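You operate a simulated robot arm through the tools that you are given. There is no shell and no other tool. Be economical: measure what you need, move in short steps, check, and stop when the job is done.

Carry out the task below with a simulated two-armed robot. There is one attempt and no reset: what you move stays moved.

JOB
Put one of the bronze bushes from the top of the steel table on top of the black guard. Take the sanding block and put it on top of the red cover. Open the green drawer. Do these in any order.

It is judged by the outcome, as a careful person would: the job done as asked, and still so three seconds after it is handed in. It fails if anything else is knocked over, pushed out of place, dropped, spilled or broken. Lids that push on must go on centred and level and be pressed home; caps that screw on are set level and turned clockwise until they are tight.

ROBOT AND FRAMES
Two 7-joint arms with fingered hands on one trunk, on a base that drives. Base frame: it is fixed to the floor where the robot stands at the start and does not move with it; the origin is under the middle of the robot, x ahead of it, y to its left, z up; the surface under the hand at the start is at about z = 0.85. Lengths are in m, angles in rad, forces in N, time in s.
The left shoulder is at the start at [0.058, 0.185, 1.192], the right one opposite. With the tool pointing down near the work surface each hand reaches from about 0.1 to 0.82 m from the robot's upright axis, wherever it stands, measured 20 degrees to its own side. Places, roughly: green drawer [-0.1, -4.9, 0.8]; red cover [0, -4, 1]; sanding block (6x4x4 cm) [-0.2, -5, 0.9]. Payload 4 kg a hand.
Tool frame (each hand has its own): the origin (TCP) lies between the finger pads and is the grasp point; the fingertips stand 0.026 m ahead of it; z points along the fingers, y is the line along which they close. The gripper opens to 0.132 m. The gripper's body begins 0.073 m behind the TCP. The gripper is a hand of 3 fingers: y runs from the thumb to the fingers, the wrist lies at [0, 0, -0.224] in the tool frame, and closing takes about 1.5 s.
Orientation is that of the tool frame in the base frame, as a unit quaternion [w, x, y, z]. With the fingers straight down and closing along the base's y, the tool's x points along the base's -x, its y along +y and its z along -z.

CONTROLS
- The arms move only by the tool send_rows. It takes "left_targets", "right_targets" or both (then of equal length, played together; a hand with none holds still); each is a list of rows, each a list of 2 entries, a list of its own where there are three numbers: the shift along the base's x, y, z in units of 20 mm (1.0 is 20 mm), then the turn, a rotation vector about the base's x, y, z in units of 8 degrees (1.0 is 8 degrees). In form: [[[x, y, z], [ax, ay, az]], ...]. A call has 1 to 20 rows; each row shifts and turns the commanded pose from where the row before left it. "left_gripper" and "right_gripper" are, for a hand that has rows, the opening, from 0 (shut) to 1 (fully open), set as the call begins (left out, the last holds). A call with a number of a shift or a turn outside -1 to 1 is refused whole. Each row takes 0.2 s and may step no farther than 0.05 m and 0.15 rad from the row before; otherwise, or with a gripper value out of range, the whole call is refused. Where a pose cannot be reached the arm comes as near as it can. A force on the tool above 40 N (or 10 N above the force at the start of the call, whichever is more), or a blocked arm, ends the call early, and 0.2 s more pass. The fingers move at their own pace (about 0.072 m/s each) and stop on an object; they squeeze with about 31 N. The grip force told is the motor's: it shows also when the fingers shut on nothing. Time passes only in rows, and 0.2 s behind the last, so rows that do not move let the fingers close. The reply holds the time, the measured pose of the TCP, the force on the tool along the base axes, the opening and the grip force, in the units named above and with some noise, with the torque about the TCP (base axes, N m) and any sound that the robot's microphone picked up.
- Cameras (640 x 400 px; columns grow to the right, rows downward): "scene" is now at [0.1507, 0.0409, 1.4176]; the picture's right is [0.58, -0.81, -0.08], its down [-0.50, -0.27, -0.82] and it looks along [0.64, 0.52, -0.56] (base axes); focal length 260 px, centre (320, 200). "left" rides on the left gripper at [-0.062, 0.003, -0.092] in its tool frame; the picture's right is [-0.05, -1.00, 0.00], its down [0.83, -0.04, -0.56] and it looks along [0.55, -0.03, 0.83] (tool axes); focal length 230 px, centre (320, 200). "right" rides on the right gripper at [0.062, 0.003, -0.092] in its tool frame; the picture's right is [-0.05, 1.00, 0.00], its down [-0.83, -0.04, -0.55] and it looks along [-0.55, -0.03, 0.83] (tool axes); focal length 230 px, centre (320, 200). There is no depth. A picture from a camera that has moved, and an enlarged one, comes with that camera's place and axes in the base frame and with its lens. The place of the scene camera against the robot may be out by one fixed shift of up to 0.018 m in any direction.
- capture(camera): a new picture of that camera. It takes no simulated time.
- raise_lower(by): slides the trunk up (or, below 0, down) by that many m; the arms and the scene camera ride with it, the base frame stays. It gives what a move gives, with no picture.
- roll_base(legs): drives the robot by 1 to 6 legs, each [ahead, left, turn to the left] in m, m and rad, along the robot's own axes; the way and the turn of a leg run together, so that a leg with both is an arc; at most 1.5 m and 3.142 rad a leg. The arms and the cameras ride along, it lands a little off, and it stops where it bumps. It gives what a move gives.
- set_fingers(finger1, finger2, thumb_bend, hand): sets how far each is bent, from 0 (flat) to 1 (curled in); at 0.3 the hand is open as for a grip, at 0.7 the pads meet at the TCP. One left out holds its place. A second passes; each finger stops where it meets its share of the squeeze, and holds until it gets a number again. A gripper value or a shape takes the hand back. It gives what a move gives, with no picture; readings hold the bend of each and the force on the fingers (four entries, about 0 where the hand has none), thumb and palm.
- preshape(shape, hand): the hand has 3 fingers and takes this shape, open, in about a second: jaw (thumb against the fingers, like two jaws); tri (thumb and two fingers); tip (a fingertip pinch); poke (one finger out to press); point (the index stretched); flat (the hand flat); cup (the hand cupped); fist (a fist). The gripper value then closes the fingers along that shape, each until it touches; the sizes above hold for jaw. It gives what a move gives, with no picture.
- aim_head(pan, tilt): turns the head with the scene camera to pan (to the left, within 1.501 rad either way) and tilt (down, from -0.506 to 1.204), counted from straight ahead of the robot. It gives what a move gives.
- enlarge(camera, box): a new picture of the part [left, top, right, bottom] of that camera's present view, enlarged. It takes no simulated time.
- close_job(): hands the job in; it is judged then, once.

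Work in short steps. Places have to be worked out from the pictures, the camera data and where the tool is seen: move nearer, look again, correct. Check each grasp and each placing, and mend what went wrong. You have 165 turns and 122 pictures in all, those below and enlarged ones among them. Open the grippers and draw the arms clear of the work before you hand the job in, unless the task says otherwise; then end with one line.

The tools are called after "Emit:" by a JSON object that holds its "api" and its "payload". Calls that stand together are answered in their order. send_rows: Moves the arms, as the interface text tells. Its arguments: {"type":"object","properties":{"left_targets":{"type":"array"},"left_gripper":{"type":"number"},"right_targets":{"type":"array"},"right_gripper":{"type":"number"}},"required":[]} The other tools are called the same way: raise_lower (by) slides the trunk up or down; preshape (shape, hand) gives the hand a shape; set_fingers (finger1, finger2, thumb_bend, hand) moves the fingers one by one; roll_base (legs) drives the base; aim_head (pan, tilt) turns the head that bears the scene camera; capture (camera) takes a picture; enlarge (camera, box) takes an enlarged picture of a part of a camera's view; close_job () hands the job in.

At the start:

```text
time_s: 0.0
left_eef_pos: [0.3871, 0.482, 1.0842]
left_ee_rot: [0.0, 0.0, 1.0, 0.001]
left_force: [0.3, 0.6, 0.5]
left_wrist_torque: [0.0, 0.0, 0.02]
left_width: 0.1318
left_gripper_force: 0.1
left_shape: jaw
left_bend: [0.3, 0.3, 0.3]
left_finger forces: [0.1, 0.0, 0.0, 0.1, 0.0, 0.0]
right_eef_pos: [0.5615, 0.0586, 1.17]
right_ee_rot: [0.0, 0.0, 1.0, 0.0]
right_force: [-0.2, 0.3, 0.6]
right_wrist_torque: [-0.02, 0.0, -0.03]
right_width: 0.1319
right_gripper_force: 0.1
right_shape: jaw
right_bend: [0.3, 0.3, 0.3]
right_finger forces: [0.1, 0.1, 0.0, 0.0, 0.0, 0.0]
trunk travel left (down, up): [-0.225, 0.237]
robot x, y, heading: [-0.0034, -0.0024, -0.0]
head pan, tilt: [0.625, 0.483]
```

scene: 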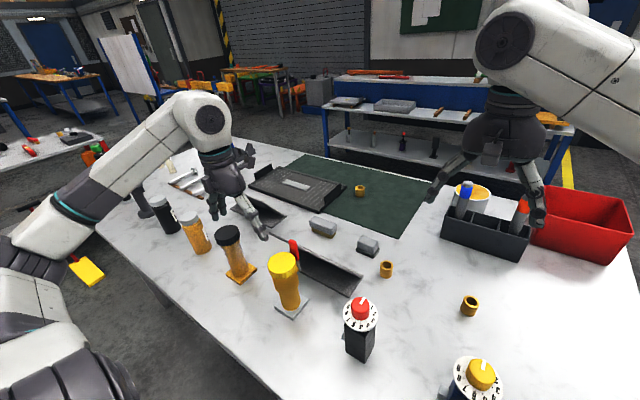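
right: 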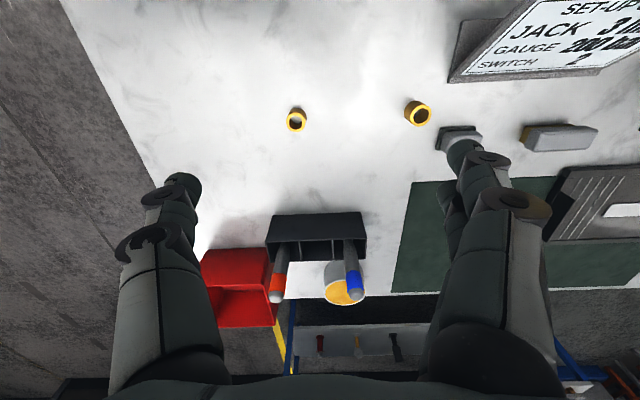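
left: 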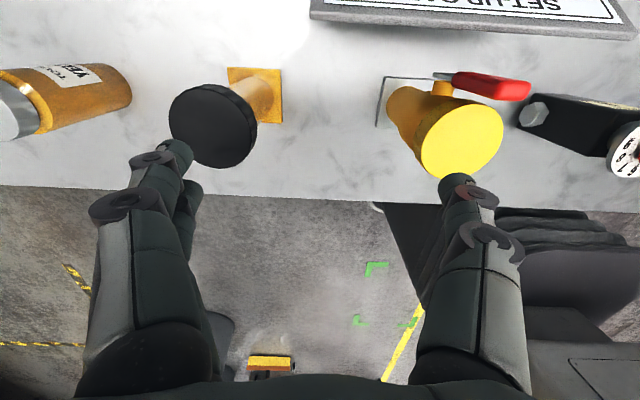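

I'll look around first: ahead with the head level, and to the right.

Emit:
{"api": "aim_head", "payload": {"pan": -0.3, "tilt": 0.5}}

Emit:
{"api": "capture", "payload": {"camera": "scene"}}

Emit:
{"api": "aim_head", "payload": {"pan": -1.5, "tilt": 0.2}}

Emit:
{"api": "capture", "payload": {"camera": "scene"}}

```text
time_s: 1.2
left_eef_pos: [0.3865, 0.4815, 1.083]
left_ee_rot: [0.0, 0.0, 1.0, -0.001]
left_force: [0.7, -0.5, 0.4]
left_wrist_torque: [0.02, 0.02, 0.0]
left_width: 0.132
left_gripper_force: 0.0
left_shape: jaw
left_bend: [0.3, 0.3, 0.3]
left_finger forces: [0.0, 0.1, 0.0, 0.0, 0.1, 0.1]
right_eef_pos: [0.5614, 0.0586, 1.1695]
right_ee_rot: [0.001, 0.0, 1.0, 0.0]
right_force: [-0.1, 0.2, -0.1]
right_wrist_torque: [-0.01, -0.01, -0.03]
right_width: 0.1319
right_gripper_force: 0.2
right_shape: jaw
right_bend: [0.3, 0.3, 0.3]
right_finger forces: [0.1, 0.0, 0.0, 0.1, 0.0, 0.0]
trunk travel left (down, up): [-0.225, 0.237]
robot x, y, heading: [0.0004, 0.0031, 0.001]
head pan, tilt: [-0.3, 0.499]
```

```text
118 pictures are left
camera scene: at [0.1633, -0.0393, 1.4144], right [-0.29, -0.96, 0.04], down [-0.58, 0.14, -0.8], along [0.76, -0.26, -0.59], focal length 260 px, centre (320, 200)
```

scene: 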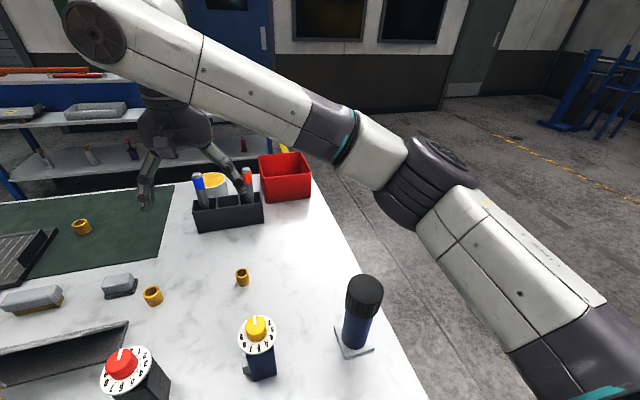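

```text
time_s: 2.6
left_eef_pos: [0.3867, 0.4804, 1.0835]
left_ee_rot: [0.0, 0.0, 1.0, 0.0]
left_force: [-0.2, -0.3, 0.2]
left_wrist_torque: [-0.03, 0.02, 0.01]
left_width: 0.1318
left_gripper_force: 0.1
left_shape: jaw
left_bend: [0.3, 0.3, 0.3]
left_finger forces: [0.1, 0.0, 0.0, 0.0, 0.1, 0.0]
right_eef_pos: [0.5624, 0.059, 1.1694]
right_ee_rot: [0.0, 0.001, 1.0, 0.0]
right_force: [-0.2, 0.2, 0.0]
right_wrist_torque: [0.03, 0.03, 0.02]
right_width: 0.132
right_gripper_force: 0.0
right_shape: jaw
right_bend: [0.3, 0.3, 0.3]
right_finger forces: [0.1, 0.0, 0.0, 0.1, 0.1, 0.0]
trunk travel left (down, up): [-0.225, 0.237]
robot x, y, heading: [0.0021, 0.0009, -0.005]
head pan, tilt: [-1.499, 0.201]
```

```text
117 pictures are left
camera scene: at [0.0879, -0.1054, 1.4534], right [-0.99, -0.07, 0.14], down [-0.16, 0.2, -0.97], along [0.04, -0.98, -0.21], focal length 260 px, centre (320, 200)
```

scene: 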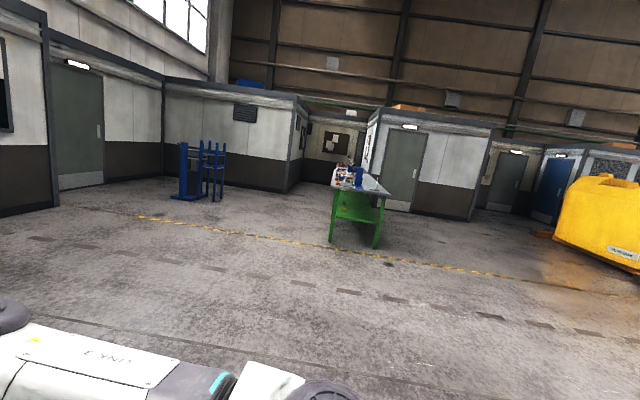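

Enlarge the far table.

Emit:
{"api": "enlarge", "payload": {"camera": "scene", "box": [300, 140, 420, 260]}}

Emit:
{"api": "aim_head", "payload": {"pan": 0.5, "tilt": 0.9}}

Emit:
{"api": "capture", "payload": {"camera": "scene"}}

```text
3.33 times, centred on (360, 200) of scene
camera zoom: at [0.0879, -0.1054, 1.4534], right [-0.99, -0.07, 0.14], down [-0.16, 0.2, -0.97], along [0.04, -0.98, -0.21], focal length 865 px, centre (187, 200)
```

zoom: 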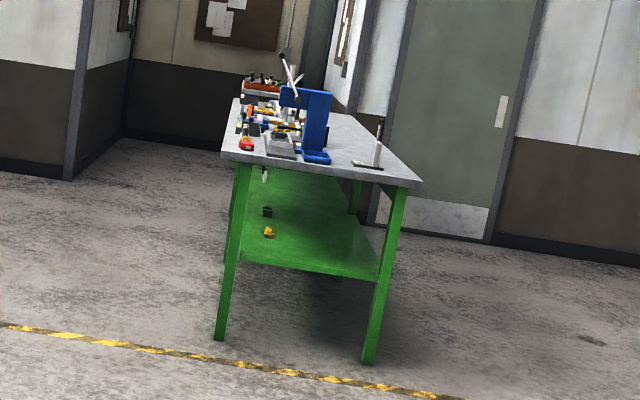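

```text
time_s: 4.5
left_eef_pos: [0.386, 0.4799, 1.0838]
left_ee_rot: [0.0, 0.0, 1.0, -0.001]
left_force: [-0.2, -0.1, 0.4]
left_wrist_torque: [0.02, 0.0, -0.04]
left_width: 0.1319
left_gripper_force: 0.1
left_shape: jaw
left_bend: [0.3, 0.3, 0.3]
left_finger forces: [0.0, 0.0, 0.0, 0.0, 0.0, 0.0]
right_eef_pos: [0.5618, 0.0592, 1.1686]
right_ee_rot: [0.0, 0.0, 1.0, 0.001]
right_force: [0.2, -0.1, 0.6]
right_wrist_torque: [0.0, -0.04, -0.03]
right_width: 0.1319
right_gripper_force: 0.1
right_shape: jaw
right_bend: [0.3, 0.3, 0.3]
right_finger forces: [0.1, 0.0, 0.1, 0.0, 0.1, 0.1]
trunk travel left (down, up): [-0.225, 0.237]
robot x, y, heading: [-0.0021, -0.0009, -0.0]
head pan, tilt: [0.499, 0.901]
```

```text
115 pictures are left
camera scene: at [0.138, 0.0236, 1.3839], right [0.47, -0.88, -0.07], down [-0.77, -0.37, -0.52], along [0.43, 0.3, -0.85], focal length 260 px, centre (320, 200)
```

scene: 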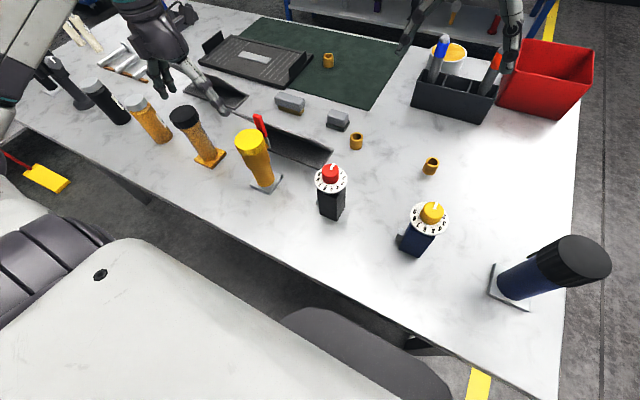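

The steel-topped, green-legged table stands near y -3.7 to -5.5 and x -0.7 to 0.1. I raise the trunk and drive sideways clear of this table first.

Emit:
{"api": "raise_lower", "payload": {"by": 0.2}}

Emit:
{"api": "roll_base", "payload": {"legs": [[0, -1.4, 0], [0, -1.0, 0]]}}

Emit:
{"api": "aim_head", "payload": {"pan": -1.3, "tilt": 0.4}}

Emit:
{"api": "capture", "payload": {"camera": "scene"}}

```text
time_s: 6.7
left_eef_pos: [0.3866, 0.4807, 1.2833]
left_ee_rot: [0.001, 0.0, 1.0, 0.0]
left_force: [-0.2, -0.7, 0.5]
left_wrist_torque: [0.02, -0.05, -0.03]
left_width: 0.1316
left_gripper_force: 0.1
left_shape: jaw
left_bend: [0.3, 0.3, 0.3]
left_finger forces: [0.1, 0.0, 0.0, 0.1, 0.0, 0.0]
right_eef_pos: [0.5608, 0.0589, 1.3693]
right_ee_rot: [0.0, 0.001, 1.0, -0.001]
right_force: [0.3, 1.0, -0.3]
right_wrist_torque: [0.03, 0.0, 0.01]
right_width: 0.1321
right_gripper_force: 0.1
right_shape: jaw
right_bend: [0.3, 0.3, 0.3]
right_finger forces: [0.0, 0.0, 0.1, 0.0, 0.0, 0.0]
trunk travel left (down, up): [-0.425, 0.037]
robot x, y, heading: [0.0024, 0.0, 0.002]
head pan, tilt: [0.499, 0.901]
```

```text
time_s: 18.5
left_eef_pos: [0.3683, -1.9132, 1.2841]
left_ee_rot: [0.001, -0.001, 1.0, 0.0]
left_force: [-0.1, 0.9, 0.2]
left_wrist_torque: [-0.05, -0.01, 0.01]
left_width: 0.1317
left_gripper_force: 0.1
left_shape: jaw
left_bend: [0.3, 0.3, 0.3]
left_finger forces: [0.1, 0.0, 0.0, 0.1, 0.0, 0.0]
right_eef_pos: [0.5451, -2.3354, 1.3699]
right_ee_rot: [0.001, -0.002, 1.0, -0.001]
right_force: [0.4, -0.8, 0.3]
right_wrist_torque: [0.0, 0.02, -0.01]
right_width: 0.1317
right_gripper_force: 0.1
right_shape: jaw
right_bend: [0.3, 0.3, 0.3]
right_finger forces: [0.0, 0.0, 0.0, 0.1, 0.1, 0.0]
trunk travel left (down, up): [-0.425, 0.037]
robot x, y, heading: [-0.0156, -2.3954, 0.006]
head pan, tilt: [0.499, 0.901]
```

```text
time_s: 20.3
left_eef_pos: [0.3677, -1.9146, 1.2846]
left_ee_rot: [0.0, -0.001, 1.0, -0.001]
left_force: [-0.6, -0.1, 0.2]
left_wrist_torque: [-0.01, 0.01, 0.0]
left_width: 0.1321
left_gripper_force: 0.0
left_shape: jaw
left_bend: [0.3, 0.3, 0.3]
left_finger forces: [0.0, 0.1, 0.0, 0.0, 0.1, 0.0]
right_eef_pos: [0.5456, -2.3371, 1.3702]
right_ee_rot: [0.0, -0.002, 1.0, -0.001]
right_force: [-0.7, -0.7, 0.1]
right_wrist_torque: [0.05, 0.03, 0.01]
right_width: 0.1318
right_gripper_force: 0.0
right_shape: jaw
right_bend: [0.3, 0.3, 0.3]
right_finger forces: [0.1, 0.0, 0.0, 0.0, 0.1, 0.0]
trunk travel left (down, up): [-0.425, 0.037]
robot x, y, heading: [-0.0118, -2.4005, 0.004]
head pan, tilt: [-1.3, 0.4]
```

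```text
114 pictures are left
camera scene: at [0.0059, -2.4986, 1.645], right [-0.96, -0.27, 0.0], down [-0.11, 0.37, -0.92], along [0.25, -0.89, -0.39], focal length 260 px, centre (320, 200)
```

scene: 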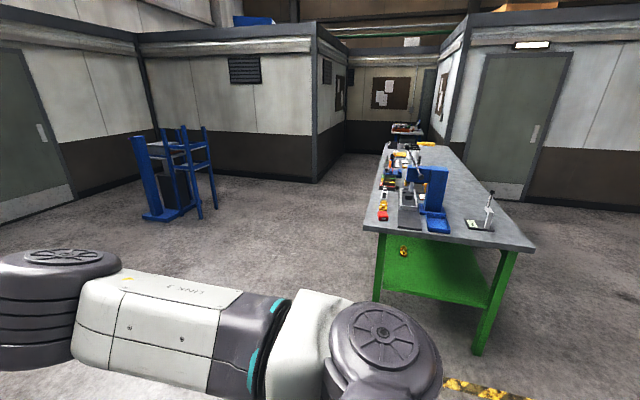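

Objects line the +x long side of this table, so I drive round to that side and face -x.

Emit:
{"api": "roll_base", "payload": {"legs": [[1.1, 0, 0], [0, 0, -1.57], [1.0, 0, 0], [1.0, 0, 0], [0, 0, -1.57]]}}

Emit:
{"api": "aim_head", "payload": {"pan": 0.0, "tilt": 0.6}}

Emit:
{"api": "capture", "payload": {"camera": "scene"}}

```text
time_s: 43.0
left_eef_pos: [0.6646, -4.8508, 1.2845]
left_ee_rot: [0.0, 1.0, -0.012, 0.001]
left_force: [0.9, 0.7, -0.5]
left_wrist_torque: [-0.05, -0.04, 0.06]
left_width: 0.132
left_gripper_force: 0.0
left_shape: jaw
left_bend: [0.3, 0.3, 0.3]
left_finger forces: [0.0, 0.0, 0.1, 0.1, 0.0, 0.0]
right_eef_pos: [0.5001, -4.4264, 1.3703]
right_ee_rot: [0.0, 1.0, -0.012, 0.0]
right_force: [0.7, -0.3, -0.8]
right_wrist_torque: [0.0, -0.03, 0.03]
right_width: 0.1317
right_gripper_force: 0.1
right_shape: jaw
right_bend: [0.3, 0.3, 0.3]
right_finger forces: [0.0, 0.0, 0.1, 0.0, 0.0, 0.0]
trunk travel left (down, up): [-0.425, 0.037]
robot x, y, heading: [1.0601, -4.3801, 3.119]
head pan, tilt: [-1.3, 0.4]
```

```text
time_s: 44.5
left_eef_pos: [0.6633, -4.8508, 1.2844]
left_ee_rot: [0.0, 1.0, -0.011, 0.0]
left_force: [-0.2, 0.0, -0.8]
left_wrist_torque: [0.0, -0.03, -0.02]
left_width: 0.1321
left_gripper_force: 0.0
left_shape: jaw
left_bend: [0.3, 0.3, 0.3]
left_finger forces: [0.1, 0.1, 0.0, 0.0, 0.0, 0.0]
right_eef_pos: [0.5012, -4.4257, 1.3698]
right_ee_rot: [0.0, 1.0, -0.013, 0.0]
right_force: [0.2, 0.4, 0.1]
right_wrist_torque: [0.0, 0.03, -0.02]
right_width: 0.1318
right_gripper_force: 0.1
right_shape: jaw
right_bend: [0.3, 0.3, 0.3]
right_finger forces: [0.0, 0.0, 0.1, 0.1, 0.1, 0.1]
trunk travel left (down, up): [-0.425, 0.037]
robot x, y, heading: [1.0613, -4.3814, 3.12]
head pan, tilt: [0.0, 0.6]
```

```text
113 pictures are left
camera scene: at [0.9856, -4.3906, 1.6265], right [0.02, 1.0, 0.0], down [0.57, -0.01, -0.82], along [-0.82, 0.02, -0.57], focal length 260 px, centre (320, 200)
```

scene: 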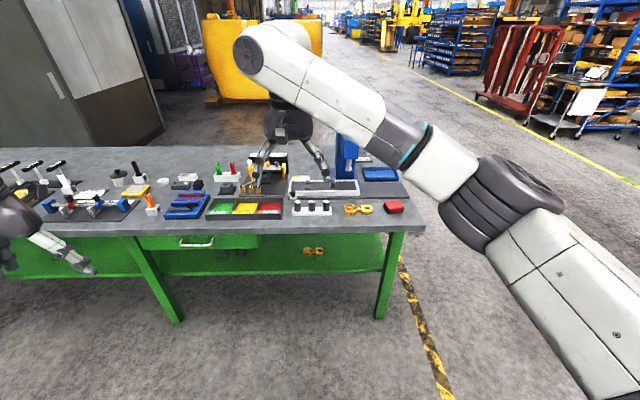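

I see the drawer with its handle and the row of items; I enlarge for detail.

Emit:
{"api": "enlarge", "payload": {"camera": "scene", "box": [0, 130, 220, 268]}}

Emit:
{"api": "enlarge", "payload": {"camera": "scene", "box": [200, 130, 420, 268]}}

Emit:
{"api": "capture", "payload": {"camera": "right"}}

```text
2.90 times, centred on (110, 199) of scene
camera zoom: at [0.9856, -4.3906, 1.6265], right [0.02, 1.0, 0.0], down [0.57, -0.01, -0.82], along [-0.82, 0.02, -0.57], focal length 752 px, centre (929, 203)
```

zoom: 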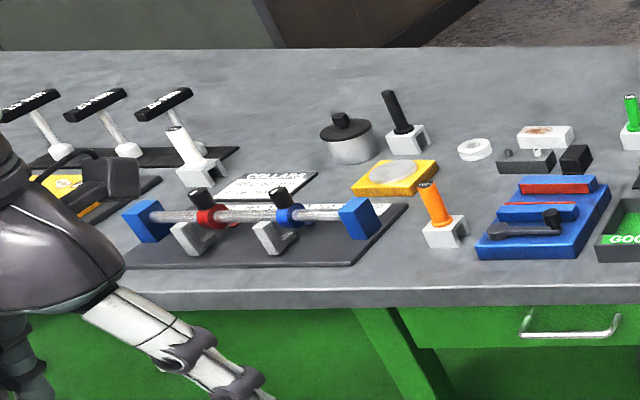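

```text
2.90 times, centred on (310, 199) of scene
camera zoom: at [0.9856, -4.3906, 1.6265], right [0.02, 1.0, 0.0], down [0.57, -0.01, -0.82], along [-0.82, 0.02, -0.57], focal length 752 px, centre (349, 203)
```

zoom: 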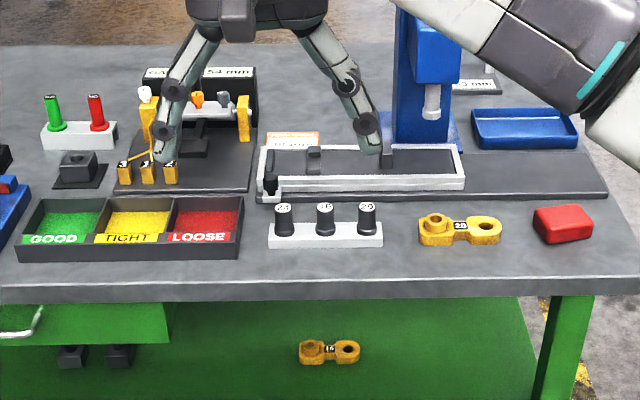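

```text
110 pictures are left
camera right: at [0.5613, -4.4303, 1.4609], right [-0.08, -1.0, 0.0], down [-0.83, 0.06, 0.55], along [-0.55, 0.04, -0.83], focal length 230 px, centre (320, 200)
```

right: 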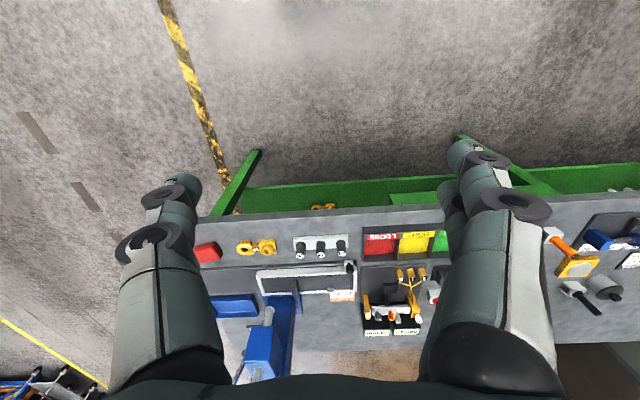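

No bushes seen yet here. I move along to the table's other end and look again.

Emit:
{"api": "roll_base", "payload": {"legs": [[0, 0.9, 0.02]]}}

Emit:
{"api": "capture", "payload": {"camera": "scene"}}

Emit:
{"api": "aim_head", "payload": {"pan": 0.9, "tilt": 0.4}}

Emit:
{"api": "capture", "payload": {"camera": "scene"}}

```text
time_s: 49.2
left_eef_pos: [0.6735, -5.7644, 1.2848]
left_ee_rot: [0.001, 1.0, 0.004, 0.0]
left_force: [0.0, -0.2, -0.5]
left_wrist_torque: [0.02, -0.01, 0.01]
left_width: 0.132
left_gripper_force: 0.1
left_shape: jaw
left_bend: [0.3, 0.3, 0.3]
left_finger forces: [0.0, 0.0, 0.0, 0.0, 0.0, 0.1]
right_eef_pos: [0.4947, -5.3433, 1.3703]
right_ee_rot: [-0.001, 1.0, 0.003, 0.001]
right_force: [0.6, -0.5, 0.1]
right_wrist_torque: [-0.02, 0.02, 0.02]
right_width: 0.1319
right_gripper_force: 0.0
right_shape: jaw
right_bend: [0.3, 0.3, 0.3]
right_finger forces: [0.1, 0.0, 0.0, 0.1, 0.0, 0.0]
trunk travel left (down, up): [-0.425, 0.037]
robot x, y, heading: [1.0539, -5.2785, -3.135]
head pan, tilt: [0.0, 0.6]
```

```text
109 pictures are left
camera scene: at [0.9789, -5.2938, 1.6265], right [-0.01, 1.0, 0.0], down [0.57, 0.0, -0.82], along [-0.82, -0.01, -0.57], focal length 260 px, centre (320, 200)
```

scene: 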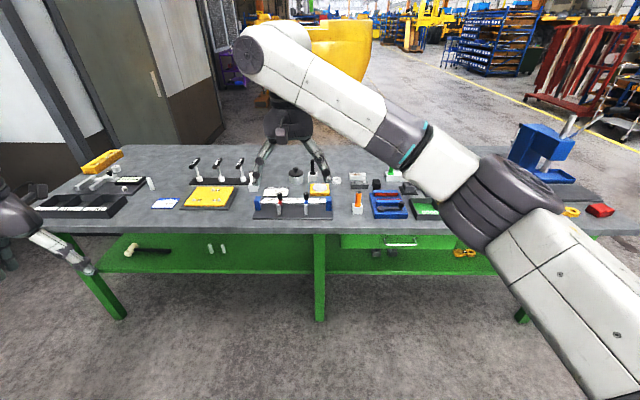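

```text
time_s: 50.4
left_eef_pos: [0.6733, -5.7656, 1.2848]
left_ee_rot: [0.0, 1.0, 0.004, -0.001]
left_force: [0.6, -0.3, -0.3]
left_wrist_torque: [0.01, 0.04, -0.01]
left_width: 0.132
left_gripper_force: 0.0
left_shape: jaw
left_bend: [0.3, 0.3, 0.3]
left_finger forces: [0.0, 0.0, 0.0, 0.0, 0.1, 0.0]
right_eef_pos: [0.4951, -5.3447, 1.3692]
right_ee_rot: [0.0, 1.0, 0.003, 0.0]
right_force: [-0.4, 1.3, -0.1]
right_wrist_torque: [0.02, -0.01, 0.02]
right_width: 0.1319
right_gripper_force: 0.0
right_shape: jaw
right_bend: [0.3, 0.3, 0.3]
right_finger forces: [0.0, 0.0, 0.1, 0.0, 0.0, 0.0]
trunk travel left (down, up): [-0.425, 0.037]
robot x, y, heading: [1.0569, -5.2767, -3.133]
head pan, tilt: [0.901, 0.4]
```

```text
108 pictures are left
camera scene: at [1.0102, -5.3669, 1.6448], right [-0.79, 0.62, 0.0], down [0.24, 0.31, -0.92], along [-0.56, -0.73, -0.39], focal length 260 px, centre (320, 200)
```

scene: 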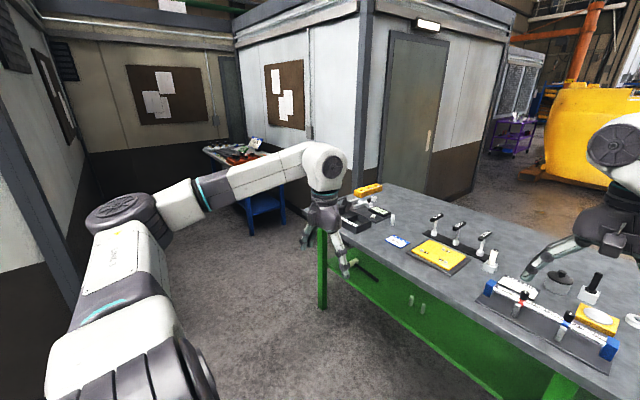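

I fold the right arm back and to its side so that it stops hiding the table.

Emit:
{"api": "send_rows", "payload": {"right_targets": [[[0.6, 1, 0], [0, 0, 0]], [[0.6, 1, 0], [0, 0, 0]], [[0.6, 1, 0], [0, 0, 0]], [[0.6, 1, 0], [0, 0, 0]], [[0.6, 1, 0], [0, 0, 0]], [[0.6, 1, 0], [0, 0, 0]], [[0.6, 1, 0], [0, 0, 0]], [[0.6, 1, 0], [0, 0, 0]], [[0.6, 1, 0], [0, 0, 0]], [[0.6, 1, 0], [0, 0, 0]], [[0.6, 1, 0], [0, 0, 0]], [[0.6, 1, 0], [0, 0, 0]], [[0.6, 1, 0], [0, 0, 0]], [[0.6, 1, 0], [0, 0, 0]], [[0.6, 1, 0], [0, 0, 0]], [[0.6, 1, 0], [0, 0, 0]], [[0.6, 1, 0], [0, 0, 0]]]}}

Emit:
{"api": "roll_base", "payload": {"legs": [[0.25, -0.25, 0]]}}

Emit:
{"api": "aim_head", "payload": {"pan": 0.0, "tilt": 0.75}}

Emit:
{"api": "capture", "payload": {"camera": "scene"}}

```text
time_s: 54.0
left_eef_pos: [0.6747, -5.7649, 1.2856]
left_ee_rot: [0.001, 1.0, 0.004, -0.001]
left_force: [0.4, 0.1, -0.4]
left_wrist_torque: [0.03, 0.01, -0.03]
left_width: 0.1321
left_gripper_force: 0.0
left_shape: jaw
left_bend: [0.3, 0.3, 0.3]
left_finger forces: [0.0, 0.0, 0.0, 0.0, 0.0, 0.0]
right_eef_pos: [0.7015, -5.0041, 1.371]
right_ee_rot: [0.0, 1.0, 0.004, 0.0]
right_force: [0.5, -0.5, 0.7]
right_wrist_torque: [0.01, 0.01, 0.04]
right_width: 0.1317
right_gripper_force: 0.0
right_shape: jaw
right_bend: [0.3, 0.3, 0.3]
right_finger forces: [0.0, 0.0, 0.0, 0.0, 0.1, 0.1]
trunk travel left (down, up): [-0.425, 0.037]
robot x, y, heading: [1.0541, -5.2795, -3.135]
head pan, tilt: [0.901, 0.4]
```

```text
time_s: 56.3
left_eef_pos: [0.4292, -5.5204, 1.2844]
left_ee_rot: [-0.001, 1.0, 0.01, -0.001]
left_force: [-0.1, 0.0, -0.5]
left_wrist_torque: [0.0, 0.0, 0.01]
left_width: 0.1319
left_gripper_force: 0.1
left_shape: jaw
left_bend: [0.3, 0.3, 0.3]
left_finger forces: [0.0, 0.0, 0.1, 0.1, 0.0, 0.0]
right_eef_pos: [0.4473, -4.7598, 1.3707]
right_ee_rot: [-0.001, 1.0, 0.009, -0.001]
right_force: [0.9, -1.6, 0.9]
right_wrist_torque: [-0.02, -0.02, -0.01]
right_width: 0.1319
right_gripper_force: 0.1
right_shape: jaw
right_bend: [0.3, 0.3, 0.3]
right_finger forces: [0.1, 0.1, 0.0, 0.0, 0.0, 0.0]
trunk travel left (down, up): [-0.425, 0.037]
robot x, y, heading: [0.8064, -5.0287, -3.123]
head pan, tilt: [0.901, 0.4]
```

```text
time_s: 57.5
left_eef_pos: [0.4284, -5.5178, 1.2835]
left_ee_rot: [-0.001, 1.0, 0.009, -0.001]
left_force: [0.1, 0.5, 0.2]
left_wrist_torque: [0.0, -0.01, 0.0]
left_width: 0.132
left_gripper_force: 0.0
left_shape: jaw
left_bend: [0.3, 0.3, 0.3]
left_finger forces: [0.0, 0.1, 0.0, 0.0, 0.1, 0.1]
right_eef_pos: [0.4456, -4.7587, 1.3702]
right_ee_rot: [-0.001, 1.0, 0.009, 0.0]
right_force: [0.6, -0.5, 0.1]
right_wrist_torque: [-0.01, 0.0, 0.0]
right_width: 0.1316
right_gripper_force: 0.0
right_shape: jaw
right_bend: [0.3, 0.3, 0.3]
right_finger forces: [0.0, 0.0, 0.0, 0.1, 0.1, 0.1]
trunk travel left (down, up): [-0.425, 0.037]
robot x, y, heading: [0.805, -5.0273, -3.12]
head pan, tilt: [0.0, 0.75]
```

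```text
107 pictures are left
camera scene: at [0.7346, -5.0451, 1.6136], right [-0.02, 1.0, 0.0], down [0.68, 0.01, -0.73], along [-0.73, -0.01, -0.68], focal length 260 px, centre (320, 200)
```

scene: 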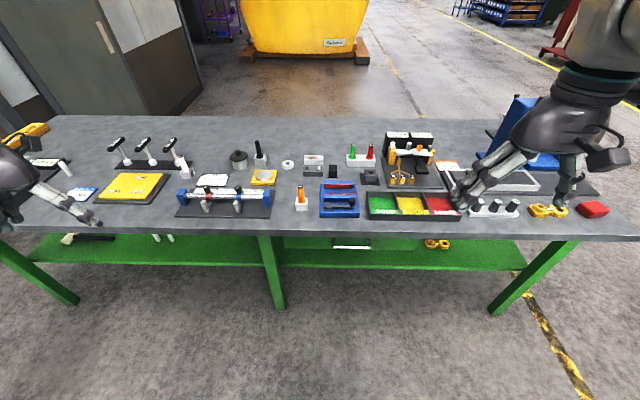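

Emit:
{"api": "enlarge", "payload": {"camera": "scene", "box": [250, 120, 450, 245]}}

Emit:
{"api": "enlarge", "payload": {"camera": "scene", "box": [60, 120, 280, 258]}}

```text
3.20 times, centred on (350, 182) of scene
camera zoom: at [0.7346, -5.0451, 1.6136], right [-0.02, 1.0, 0.0], down [0.68, 0.01, -0.73], along [-0.73, -0.01, -0.68], focal length 830 px, centre (224, 256)
```

zoom: 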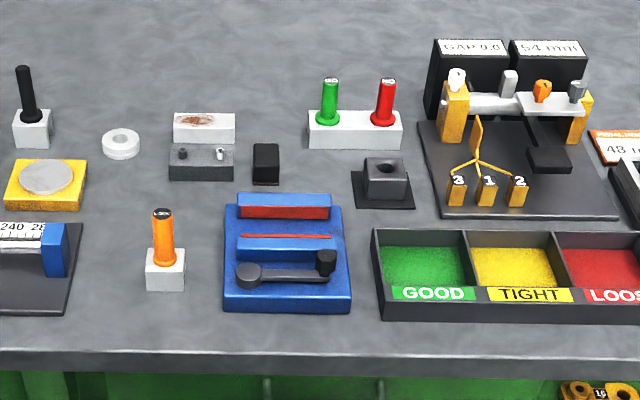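

```text
2.90 times, centred on (170, 189) of scene
camera zoom: at [0.7346, -5.0451, 1.6136], right [-0.02, 1.0, 0.0], down [0.68, 0.01, -0.73], along [-0.73, -0.01, -0.68], focal length 752 px, centre (755, 232)
```

zoom: 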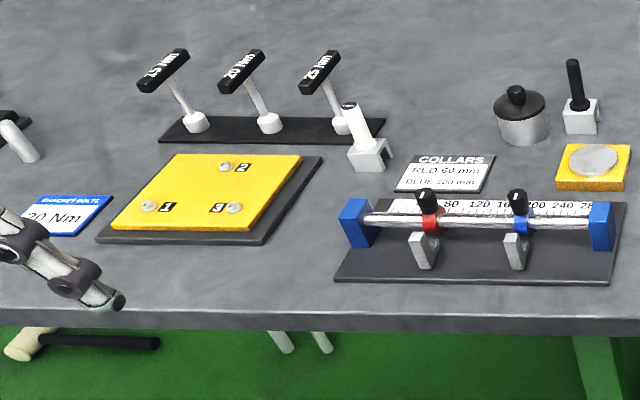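

The black block with the brown sanding face, at about (-0.24, -5.00), is the sanding block, and the red cover is at about (0.01, -4.02). No bushes here, so they must be those on the first table. I drive nearer for the block.

Emit:
{"api": "roll_base", "payload": {"legs": [[0.27, 0.17, 0]]}}

Emit:
{"api": "capture", "payload": {"camera": "right"}}

Emit:
{"api": "capture", "payload": {"camera": "scene"}}

```text
time_s: 59.6
left_eef_pos: [0.1632, -5.6875, 1.2855]
left_ee_rot: [0.0, 1.0, 0.006, -0.001]
left_force: [-0.3, 0.2, 0.1]
left_wrist_torque: [0.02, 0.02, 0.02]
left_width: 0.1319
left_gripper_force: 0.1
left_shape: jaw
left_bend: [0.3, 0.3, 0.3]
left_finger forces: [0.0, 0.1, 0.2, 0.1, 0.0, 0.0]
right_eef_pos: [0.1832, -4.9266, 1.3722]
right_ee_rot: [0.0, 1.0, 0.007, -0.001]
right_force: [0.5, -0.2, -0.3]
right_wrist_torque: [-0.01, 0.0, 0.02]
right_width: 0.1315
right_gripper_force: 0.2
right_shape: jaw
right_bend: [0.3, 0.3, 0.3]
right_finger forces: [0.0, 0.1, 0.0, 0.1, 0.0, 0.0]
trunk travel left (down, up): [-0.425, 0.037]
robot x, y, heading: [0.5432, -5.205, -3.126]
head pan, tilt: [0.0, 0.75]
```

```text
104 pictures are left
camera right: at [0.2459, -4.9285, 1.4617], right [-0.04, -1.0, 0.0], down [-0.83, 0.03, 0.56], along [-0.56, 0.02, -0.83], focal length 230 px, centre (320, 200)
```

right: 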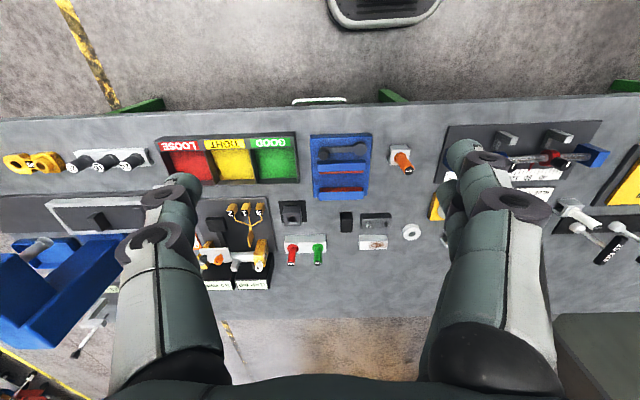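

```text
103 pictures are left
camera scene: at [0.4714, -5.2143, 1.6138], right [-0.01, 1.0, 0.0], down [0.68, 0.01, -0.73], along [-0.73, -0.01, -0.68], focal length 260 px, centre (320, 200)
```

scene: 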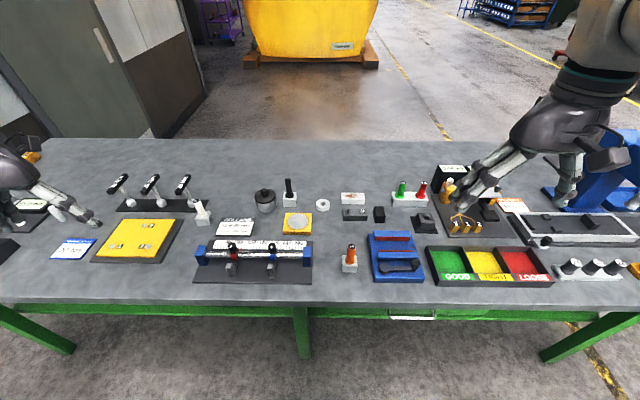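

Block at about (-0.225, -4.998). I bring the right hand over it at z 1.17, with a smaller opening, and check.

Emit:
{"api": "send_rows", "payload": {"right_targets": [[[-1, -0.18, -0.5], [0, 0, 0]], [[-1, -0.18, -0.5], [0, 0, 0]], [[-1, -0.18, -0.5], [0, 0, 0]], [[-1, -0.18, -0.5], [0, 0, 0]], [[-1, -0.18, -0.5], [0, 0, 0]], [[-1, -0.18, -0.5], [0, 0, 0]], [[-1, -0.18, -0.5], [0, 0, 0]], [[-1, -0.18, -0.5], [0, 0, 0]], [[-1, -0.18, -0.5], [0, 0, 0]], [[-1, -0.18, -0.5], [0, 0, 0]], [[-1, -0.18, -0.5], [0, 0, 0]], [[-1, -0.18, -0.5], [0, 0, 0]], [[-1, -0.18, -0.5], [0, 0, 0]], [[-1, -0.18, -0.5], [0, 0, 0]], [[-1, -0.18, -0.5], [0, 0, 0]], [[-1, -0.18, -0.5], [0, 0, 0]], [[-1, -0.18, -0.5], [0, 0, 0]], [[-1, -0.18, -0.5], [0, 0, 0]], [[-1, -0.18, -0.5], [0, 0, 0]], [[-1, -0.18, -0.5], [0, 0, 0]]], "right_gripper": 0.5}}

Emit:
{"api": "capture", "payload": {"camera": "right"}}

```text
time_s: 63.9
left_eef_pos: [0.1612, -5.6885, 1.2833]
left_ee_rot: [0.0, 1.0, 0.008, 0.0]
left_force: [0.0, -0.6, 0.3]
left_wrist_torque: [-0.01, -0.02, -0.01]
left_width: 0.1319
left_gripper_force: 0.1
left_shape: jaw
left_bend: [0.3, 0.3, 0.3]
left_finger forces: [0.0, 0.1, 0.1, 0.0, 0.0, 0.0]
right_eef_pos: [-0.1984, -4.9996, 1.1711]
right_ee_rot: [0.0, 1.0, 0.007, -0.001]
right_force: [-0.4, -0.3, -0.3]
right_wrist_torque: [0.0, 0.02, -0.01]
right_width: 0.0666
right_gripper_force: 0.1
right_shape: jaw
right_bend: [0.73, 0.73, 0.7]
right_finger forces: [0.0, 0.0, 0.0, 0.1, 0.0, 0.0]
right hand out of reach, approached as far as the arm can: row 20
trunk travel left (down, up): [-0.425, 0.037]
robot x, y, heading: [0.5366, -5.2009, -3.128]
head pan, tilt: [0.0, 0.75]
```

```text
102 pictures are left
camera right: at [-0.137, -5.0018, 1.2622], right [-0.04, -1.0, 0.0], down [-0.83, 0.03, 0.56], along [-0.56, 0.02, -0.83], focal length 230 px, centre (320, 200)
```

right: 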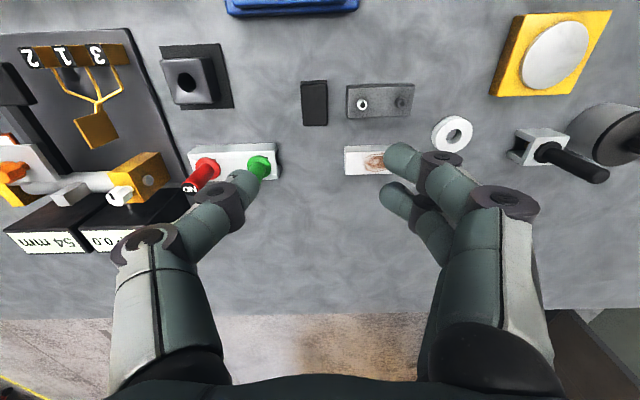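

Block centre reads (-0.212, -4.990), top about 0.89. The arm is at its reach, so I edge the base forward a little and lower the trunk, then check again.

Emit:
{"api": "roll_base", "payload": {"legs": [[0.06, 0, 0]]}}

Emit:
{"api": "raise_lower", "payload": {"by": -0.16}}

Emit:
{"api": "capture", "payload": {"camera": "right"}}

```text
time_s: 64.8
left_eef_pos: [0.1134, -5.6908, 1.2866]
left_ee_rot: [0.001, 1.0, 0.007, -0.004]
left_force: [1.2, -0.7, -0.3]
left_wrist_torque: [0.0, 0.03, 0.01]
left_width: 0.1317
left_gripper_force: 0.0
left_shape: jaw
left_bend: [0.3, 0.3, 0.3]
left_finger forces: [0.0, 0.0, 0.1, 0.0, 0.1, 0.0]
right_eef_pos: [-0.2477, -5.0017, 1.1761]
right_ee_rot: [0.0, 1.0, 0.008, -0.004]
right_force: [0.2, 0.1, 0.4]
right_wrist_torque: [0.01, 0.05, 0.01]
right_width: 0.0668
right_gripper_force: 0.0
right_shape: jaw
right_bend: [0.73, 0.73, 0.7]
right_finger forces: [0.1, 0.0, 0.0, 0.1, 0.1, 0.0]
trunk travel left (down, up): [-0.425, 0.037]
robot x, y, heading: [0.4799, -5.2013, -3.124]
head pan, tilt: [0.0, 0.75]
```

```text
time_s: 66.6
left_eef_pos: [0.1057, -5.6912, 1.125]
left_ee_rot: [0.001, 1.0, 0.008, -0.001]
left_force: [-0.2, -0.6, -0.2]
left_wrist_torque: [-0.01, -0.01, 0.01]
left_width: 0.1318
left_gripper_force: 0.0
left_shape: jaw
left_bend: [0.3, 0.3, 0.3]
left_finger forces: [0.0, 0.0, 0.0, 0.0, 0.1, 0.1]
right_eef_pos: [-0.2564, -5.0001, 1.0114]
right_ee_rot: [0.0, 1.0, 0.007, -0.002]
right_force: [-0.5, 0.0, -0.5]
right_wrist_torque: [0.02, -0.01, -0.03]
right_width: 0.0665
right_gripper_force: 0.0
right_shape: jaw
right_bend: [0.73, 0.73, 0.7]
right_finger forces: [0.1, 0.0, 0.0, 0.0, 0.1, 0.0]
trunk travel left (down, up): [-0.265, 0.197]
robot x, y, heading: [0.4819, -5.2033, -3.127]
head pan, tilt: [0.0, 0.75]
```

```text
101 pictures are left
camera right: at [-0.194, -5.0032, 1.1025], right [-0.04, -1.0, 0.0], down [-0.83, 0.03, 0.56], along [-0.56, 0.02, -0.83], focal length 230 px, centre (320, 200)
```

right: 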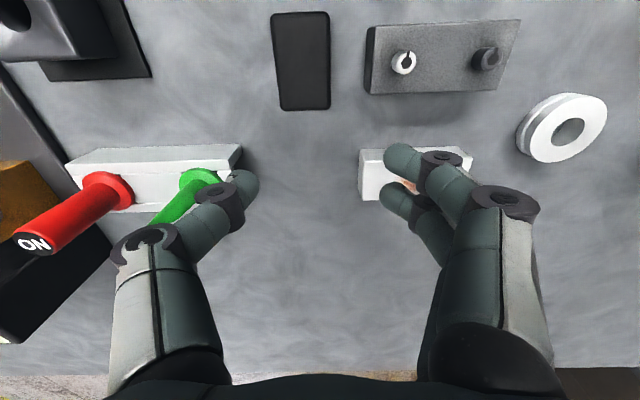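

Block centre now (-0.206, -4.989), top about 0.91. I shift +x and slightly +y, then look once more before descending.

Emit:
{"api": "send_rows", "payload": {"right_targets": [[[0.83, 0.18, 0], [0, 0, 0]], [[0.83, 0.18, 0], [0, 0, 0]], [[0.83, 0.18, 0], [0, 0, 0]], [[0, 0, 0], [0, 0, 0]]], "right_gripper": 0.46}}

Emit:
{"api": "capture", "payload": {"camera": "right"}}

```text
time_s: 67.6
left_eef_pos: [0.1035, -5.6901, 1.1251]
left_ee_rot: [0.0, 1.0, 0.007, 0.0]
left_force: [-0.5, -0.5, 0.3]
left_wrist_torque: [0.02, -0.01, -0.04]
left_width: 0.132
left_gripper_force: 0.0
left_shape: jaw
left_bend: [0.3, 0.3, 0.3]
left_finger forces: [0.0, 0.0, 0.0, 0.0, 0.0, 0.0]
right_eef_pos: [-0.204, -4.991, 1.0109]
right_ee_rot: [-0.001, 1.0, 0.007, -0.001]
right_force: [-0.2, -0.6, 0.4]
right_wrist_torque: [0.0, -0.08, 0.0]
right_width: 0.0614
right_gripper_force: 0.2
right_shape: jaw
right_bend: [0.73, 0.73, 0.7]
right_finger forces: [0.0, 0.0, 0.1, 0.1, 0.1, 0.1]
trunk travel left (down, up): [-0.265, 0.197]
robot x, y, heading: [0.4812, -5.2024, -3.122]
head pan, tilt: [0.0, 0.75]
```

```text
100 pictures are left
camera right: at [-0.1434, -4.9932, 1.102], right [-0.04, -1.0, 0.0], down [-0.83, 0.03, 0.56], along [-0.56, 0.02, -0.83], focal length 230 px, centre (320, 200)
```

right: 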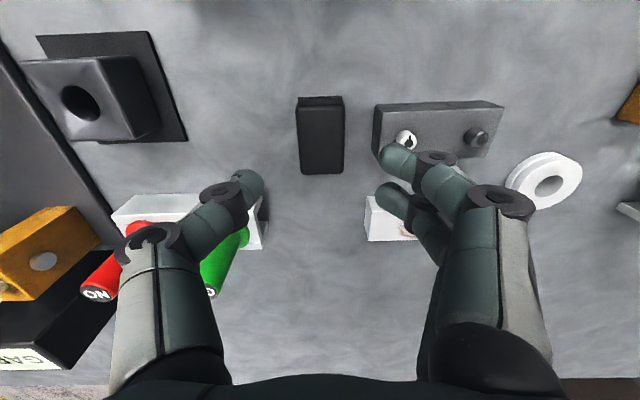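

Refined block centre: (-0.213, -4.991). I narrow the opening a little, nudge, and descend to z ≈ 0.91.

Emit:
{"api": "send_rows", "payload": {"right_targets": [[[-0.45, 0.12, 0], [0, 0, 0]], [[0, 0, 0], [0, 0, 0]], [[0, 0, -0.8], [0, 0, 0]], [[0, 0, -0.8], [0, 0, 0]], [[0, 0, -0.8], [0, 0, 0]], [[0, 0, -0.8], [0, 0, 0]]], "right_gripper": 0.42}}

Emit:
{"api": "capture", "payload": {"camera": "right"}}

```text
time_s: 69.0
left_eef_pos: [0.1045, -5.6892, 1.1238]
left_ee_rot: [0.0, 1.0, 0.007, -0.001]
left_force: [0.2, -0.6, 1.0]
left_wrist_torque: [-0.03, 0.02, 0.03]
left_width: 0.1323
left_gripper_force: 0.0
left_shape: jaw
left_bend: [0.3, 0.3, 0.3]
left_finger forces: [0.0, 0.0, 0.1, 0.0, 0.0, 0.1]
right_eef_pos: [-0.2144, -4.9883, 0.9458]
right_ee_rot: [0.0, 1.0, 0.009, -0.001]
right_force: [-0.2, -0.5, 0.3]
right_wrist_torque: [0.0, 0.01, -0.01]
right_width: 0.0559
right_gripper_force: 0.1
right_shape: jaw
right_bend: [0.73, 0.73, 0.7]
right_finger forces: [0.1, 0.0, 0.0, 0.1, 0.0, 0.1]
trunk travel left (down, up): [-0.265, 0.197]
robot x, y, heading: [0.4842, -5.2033, -3.122]
head pan, tilt: [0.0, 0.75]
```

```text
99 pictures are left
camera right: at [-0.1531, -4.991, 1.0369], right [-0.04, -1.0, 0.0], down [-0.83, 0.03, 0.56], along [-0.56, 0.02, -0.83], focal length 230 px, centre (320, 200)
```

right: 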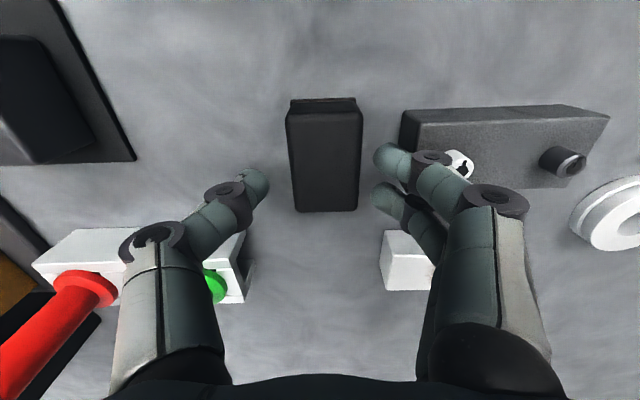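

Well lined up. I descend 36 mm and close.

Emit:
{"api": "send_rows", "payload": {"right_targets": [[[0.1, 0, -0.9], [0, 0, 0]], [[0, 0, -0.9], [0, 0, 0]], [[0, 0, 0], [0, 0, 0]]], "right_gripper": 0.42}}

Emit:
{"api": "send_rows", "payload": {"right_targets": [[[0, 0, 0], [0, 0, 0]], [[0, 0, 0], [0, 0, 0]], [[0, 0, 0], [0, 0, 0]], [[0, 0, 0], [0, 0, 0]], [[0, 0, 0], [0, 0, 0]], [[0, 0, 0], [0, 0, 0]]], "right_gripper": 0.0}}

Emit:
{"api": "capture", "payload": {"camera": "right"}}

```text
time_s: 69.6
left_eef_pos: [0.1059, -5.6887, 1.1243]
left_ee_rot: [0.0, 1.0, 0.007, -0.002]
left_force: [0.0, 0.0, 0.2]
left_wrist_torque: [-0.02, -0.02, 0.01]
left_width: 0.1318
left_gripper_force: 0.1
left_shape: jaw
left_bend: [0.3, 0.3, 0.3]
left_finger forces: [0.0, 0.0, 0.0, 0.1, 0.1, 0.0]
right_eef_pos: [-0.215, -4.9866, 0.9362]
right_ee_rot: [0.001, 1.0, 0.005, -0.011]
right_force: [5.7, 5.7, 17.1]
right_wrist_torque: [-0.86, -0.12, 0.3]
right_width: 0.0543
right_gripper_force: 0.0
right_shape: jaw
right_bend: [0.74, 0.74, 0.7]
right_finger forces: [11.5, 6.9, 0.1, 0.0, 0.0, 0.0]
trunk travel left (down, up): [-0.265, 0.197]
robot x, y, heading: [0.4861, -5.2047, -3.128]
head pan, tilt: [0.0, 0.75]
stopped in row 2 (right hand): the force on the tool passed its limit at 48 N (the readings are from after the stop); the commanded pose is now the measured one
```

```text
time_s: 71.0
left_eef_pos: [0.1039, -5.6892, 1.1251]
left_ee_rot: [0.0, 1.0, 0.008, 0.0]
left_force: [-0.8, 0.4, -0.3]
left_wrist_torque: [0.02, 0.02, 0.02]
left_width: 0.1321
left_gripper_force: 0.0
left_shape: jaw
left_bend: [0.3, 0.3, 0.3]
left_finger forces: [0.0, 0.0, 0.1, 0.1, 0.0, 0.0]
right_eef_pos: [-0.2154, -4.987, 0.931]
right_ee_rot: [0.001, 1.0, 0.006, -0.009]
right_force: [0.4, 0.1, -0.2]
right_wrist_torque: [-0.01, 0.02, -0.01]
right_width: 0.0311
right_gripper_force: 30.8
right_shape: jaw
right_bend: [0.74, 0.74, 0.71]
right_finger forces: [15.1, 14.2, 0.1, 0.0, 29.0, 0.0]
trunk travel left (down, up): [-0.265, 0.197]
robot x, y, heading: [0.4848, -5.2008, -3.13]
head pan, tilt: [0.0, 0.75]
```

```text
98 pictures are left
camera right: at [-0.1529, -4.9895, 1.0215], right [-0.04, -1.0, 0.0], down [-0.82, 0.03, 0.57], along [-0.57, 0.02, -0.82], focal length 230 px, centre (320, 200)
```

right: 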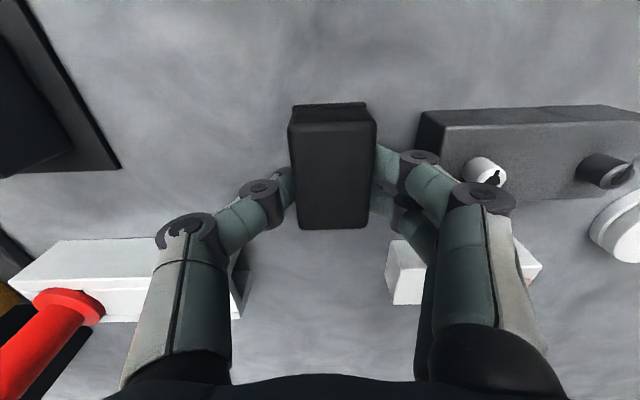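

The fingers met something but now hold the block with 29 N. I lift 4 cm slowly and check the hold.

Emit:
{"api": "send_rows", "payload": {"right_targets": [[[0, 0, 0.5], [0, 0, 0]], [[0, 0, 0.5], [0, 0, 0]], [[0, 0, 0.5], [0, 0, 0]], [[0, 0, 0.5], [0, 0, 0]]], "right_gripper": 0.0}}

Emit:
{"api": "capture", "payload": {"camera": "right"}}

Emit:
{"api": "enlarge", "payload": {"camera": "scene", "box": [300, 120, 480, 232]}}

```text
time_s: 72.0
left_eef_pos: [0.1045, -5.6899, 1.1248]
left_ee_rot: [0.0, 1.0, 0.008, 0.0]
left_force: [-0.9, 1.3, -0.9]
left_wrist_torque: [0.03, -0.01, 0.0]
left_width: 0.1318
left_gripper_force: 0.0
left_shape: jaw
left_bend: [0.3, 0.3, 0.3]
left_finger forces: [0.0, 0.1, 0.0, 0.0, 0.0, 0.1]
right_eef_pos: [-0.214, -4.9865, 0.9716]
right_ee_rot: [0.001, 1.0, 0.007, -0.009]
right_force: [0.6, -0.7, -1.1]
right_wrist_torque: [0.01, 0.01, -0.02]
right_width: 0.0315
right_gripper_force: 30.8
right_shape: jaw
right_bend: [0.74, 0.74, 0.71]
right_finger forces: [14.7, 14.4, 0.0, 0.1, 29.0, 0.0]
trunk travel left (down, up): [-0.265, 0.197]
robot x, y, heading: [0.4833, -5.1996, -3.126]
head pan, tilt: [0.0, 0.75]
```

```text
97 pictures are left
camera right: at [-0.1526, -4.9891, 1.0621], right [-0.04, -1.0, 0.0], down [-0.82, 0.03, 0.57], along [-0.57, 0.02, -0.82], focal length 230 px, centre (320, 200)
```

right: 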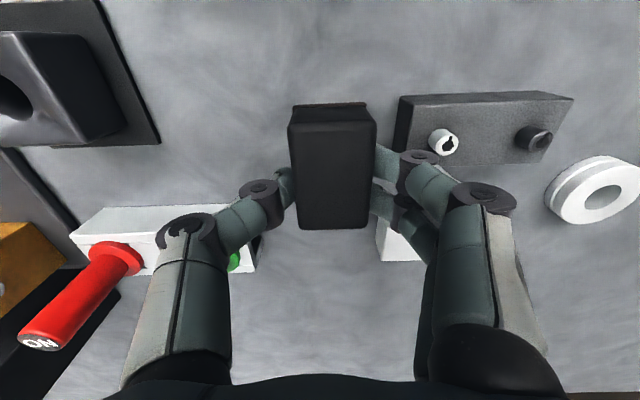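

```text
3.56 times, centred on (390, 176) of scene
camera zoom: at [0.3595, -5.2175, 1.4402], right [-0.02, 1.0, 0.0], down [0.75, 0.01, -0.66], along [-0.66, -0.01, -0.75], focal length 923 px, centre (71, 285)
```

zoom: 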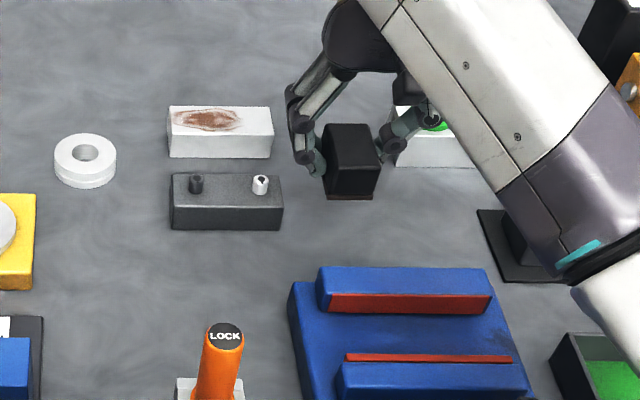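

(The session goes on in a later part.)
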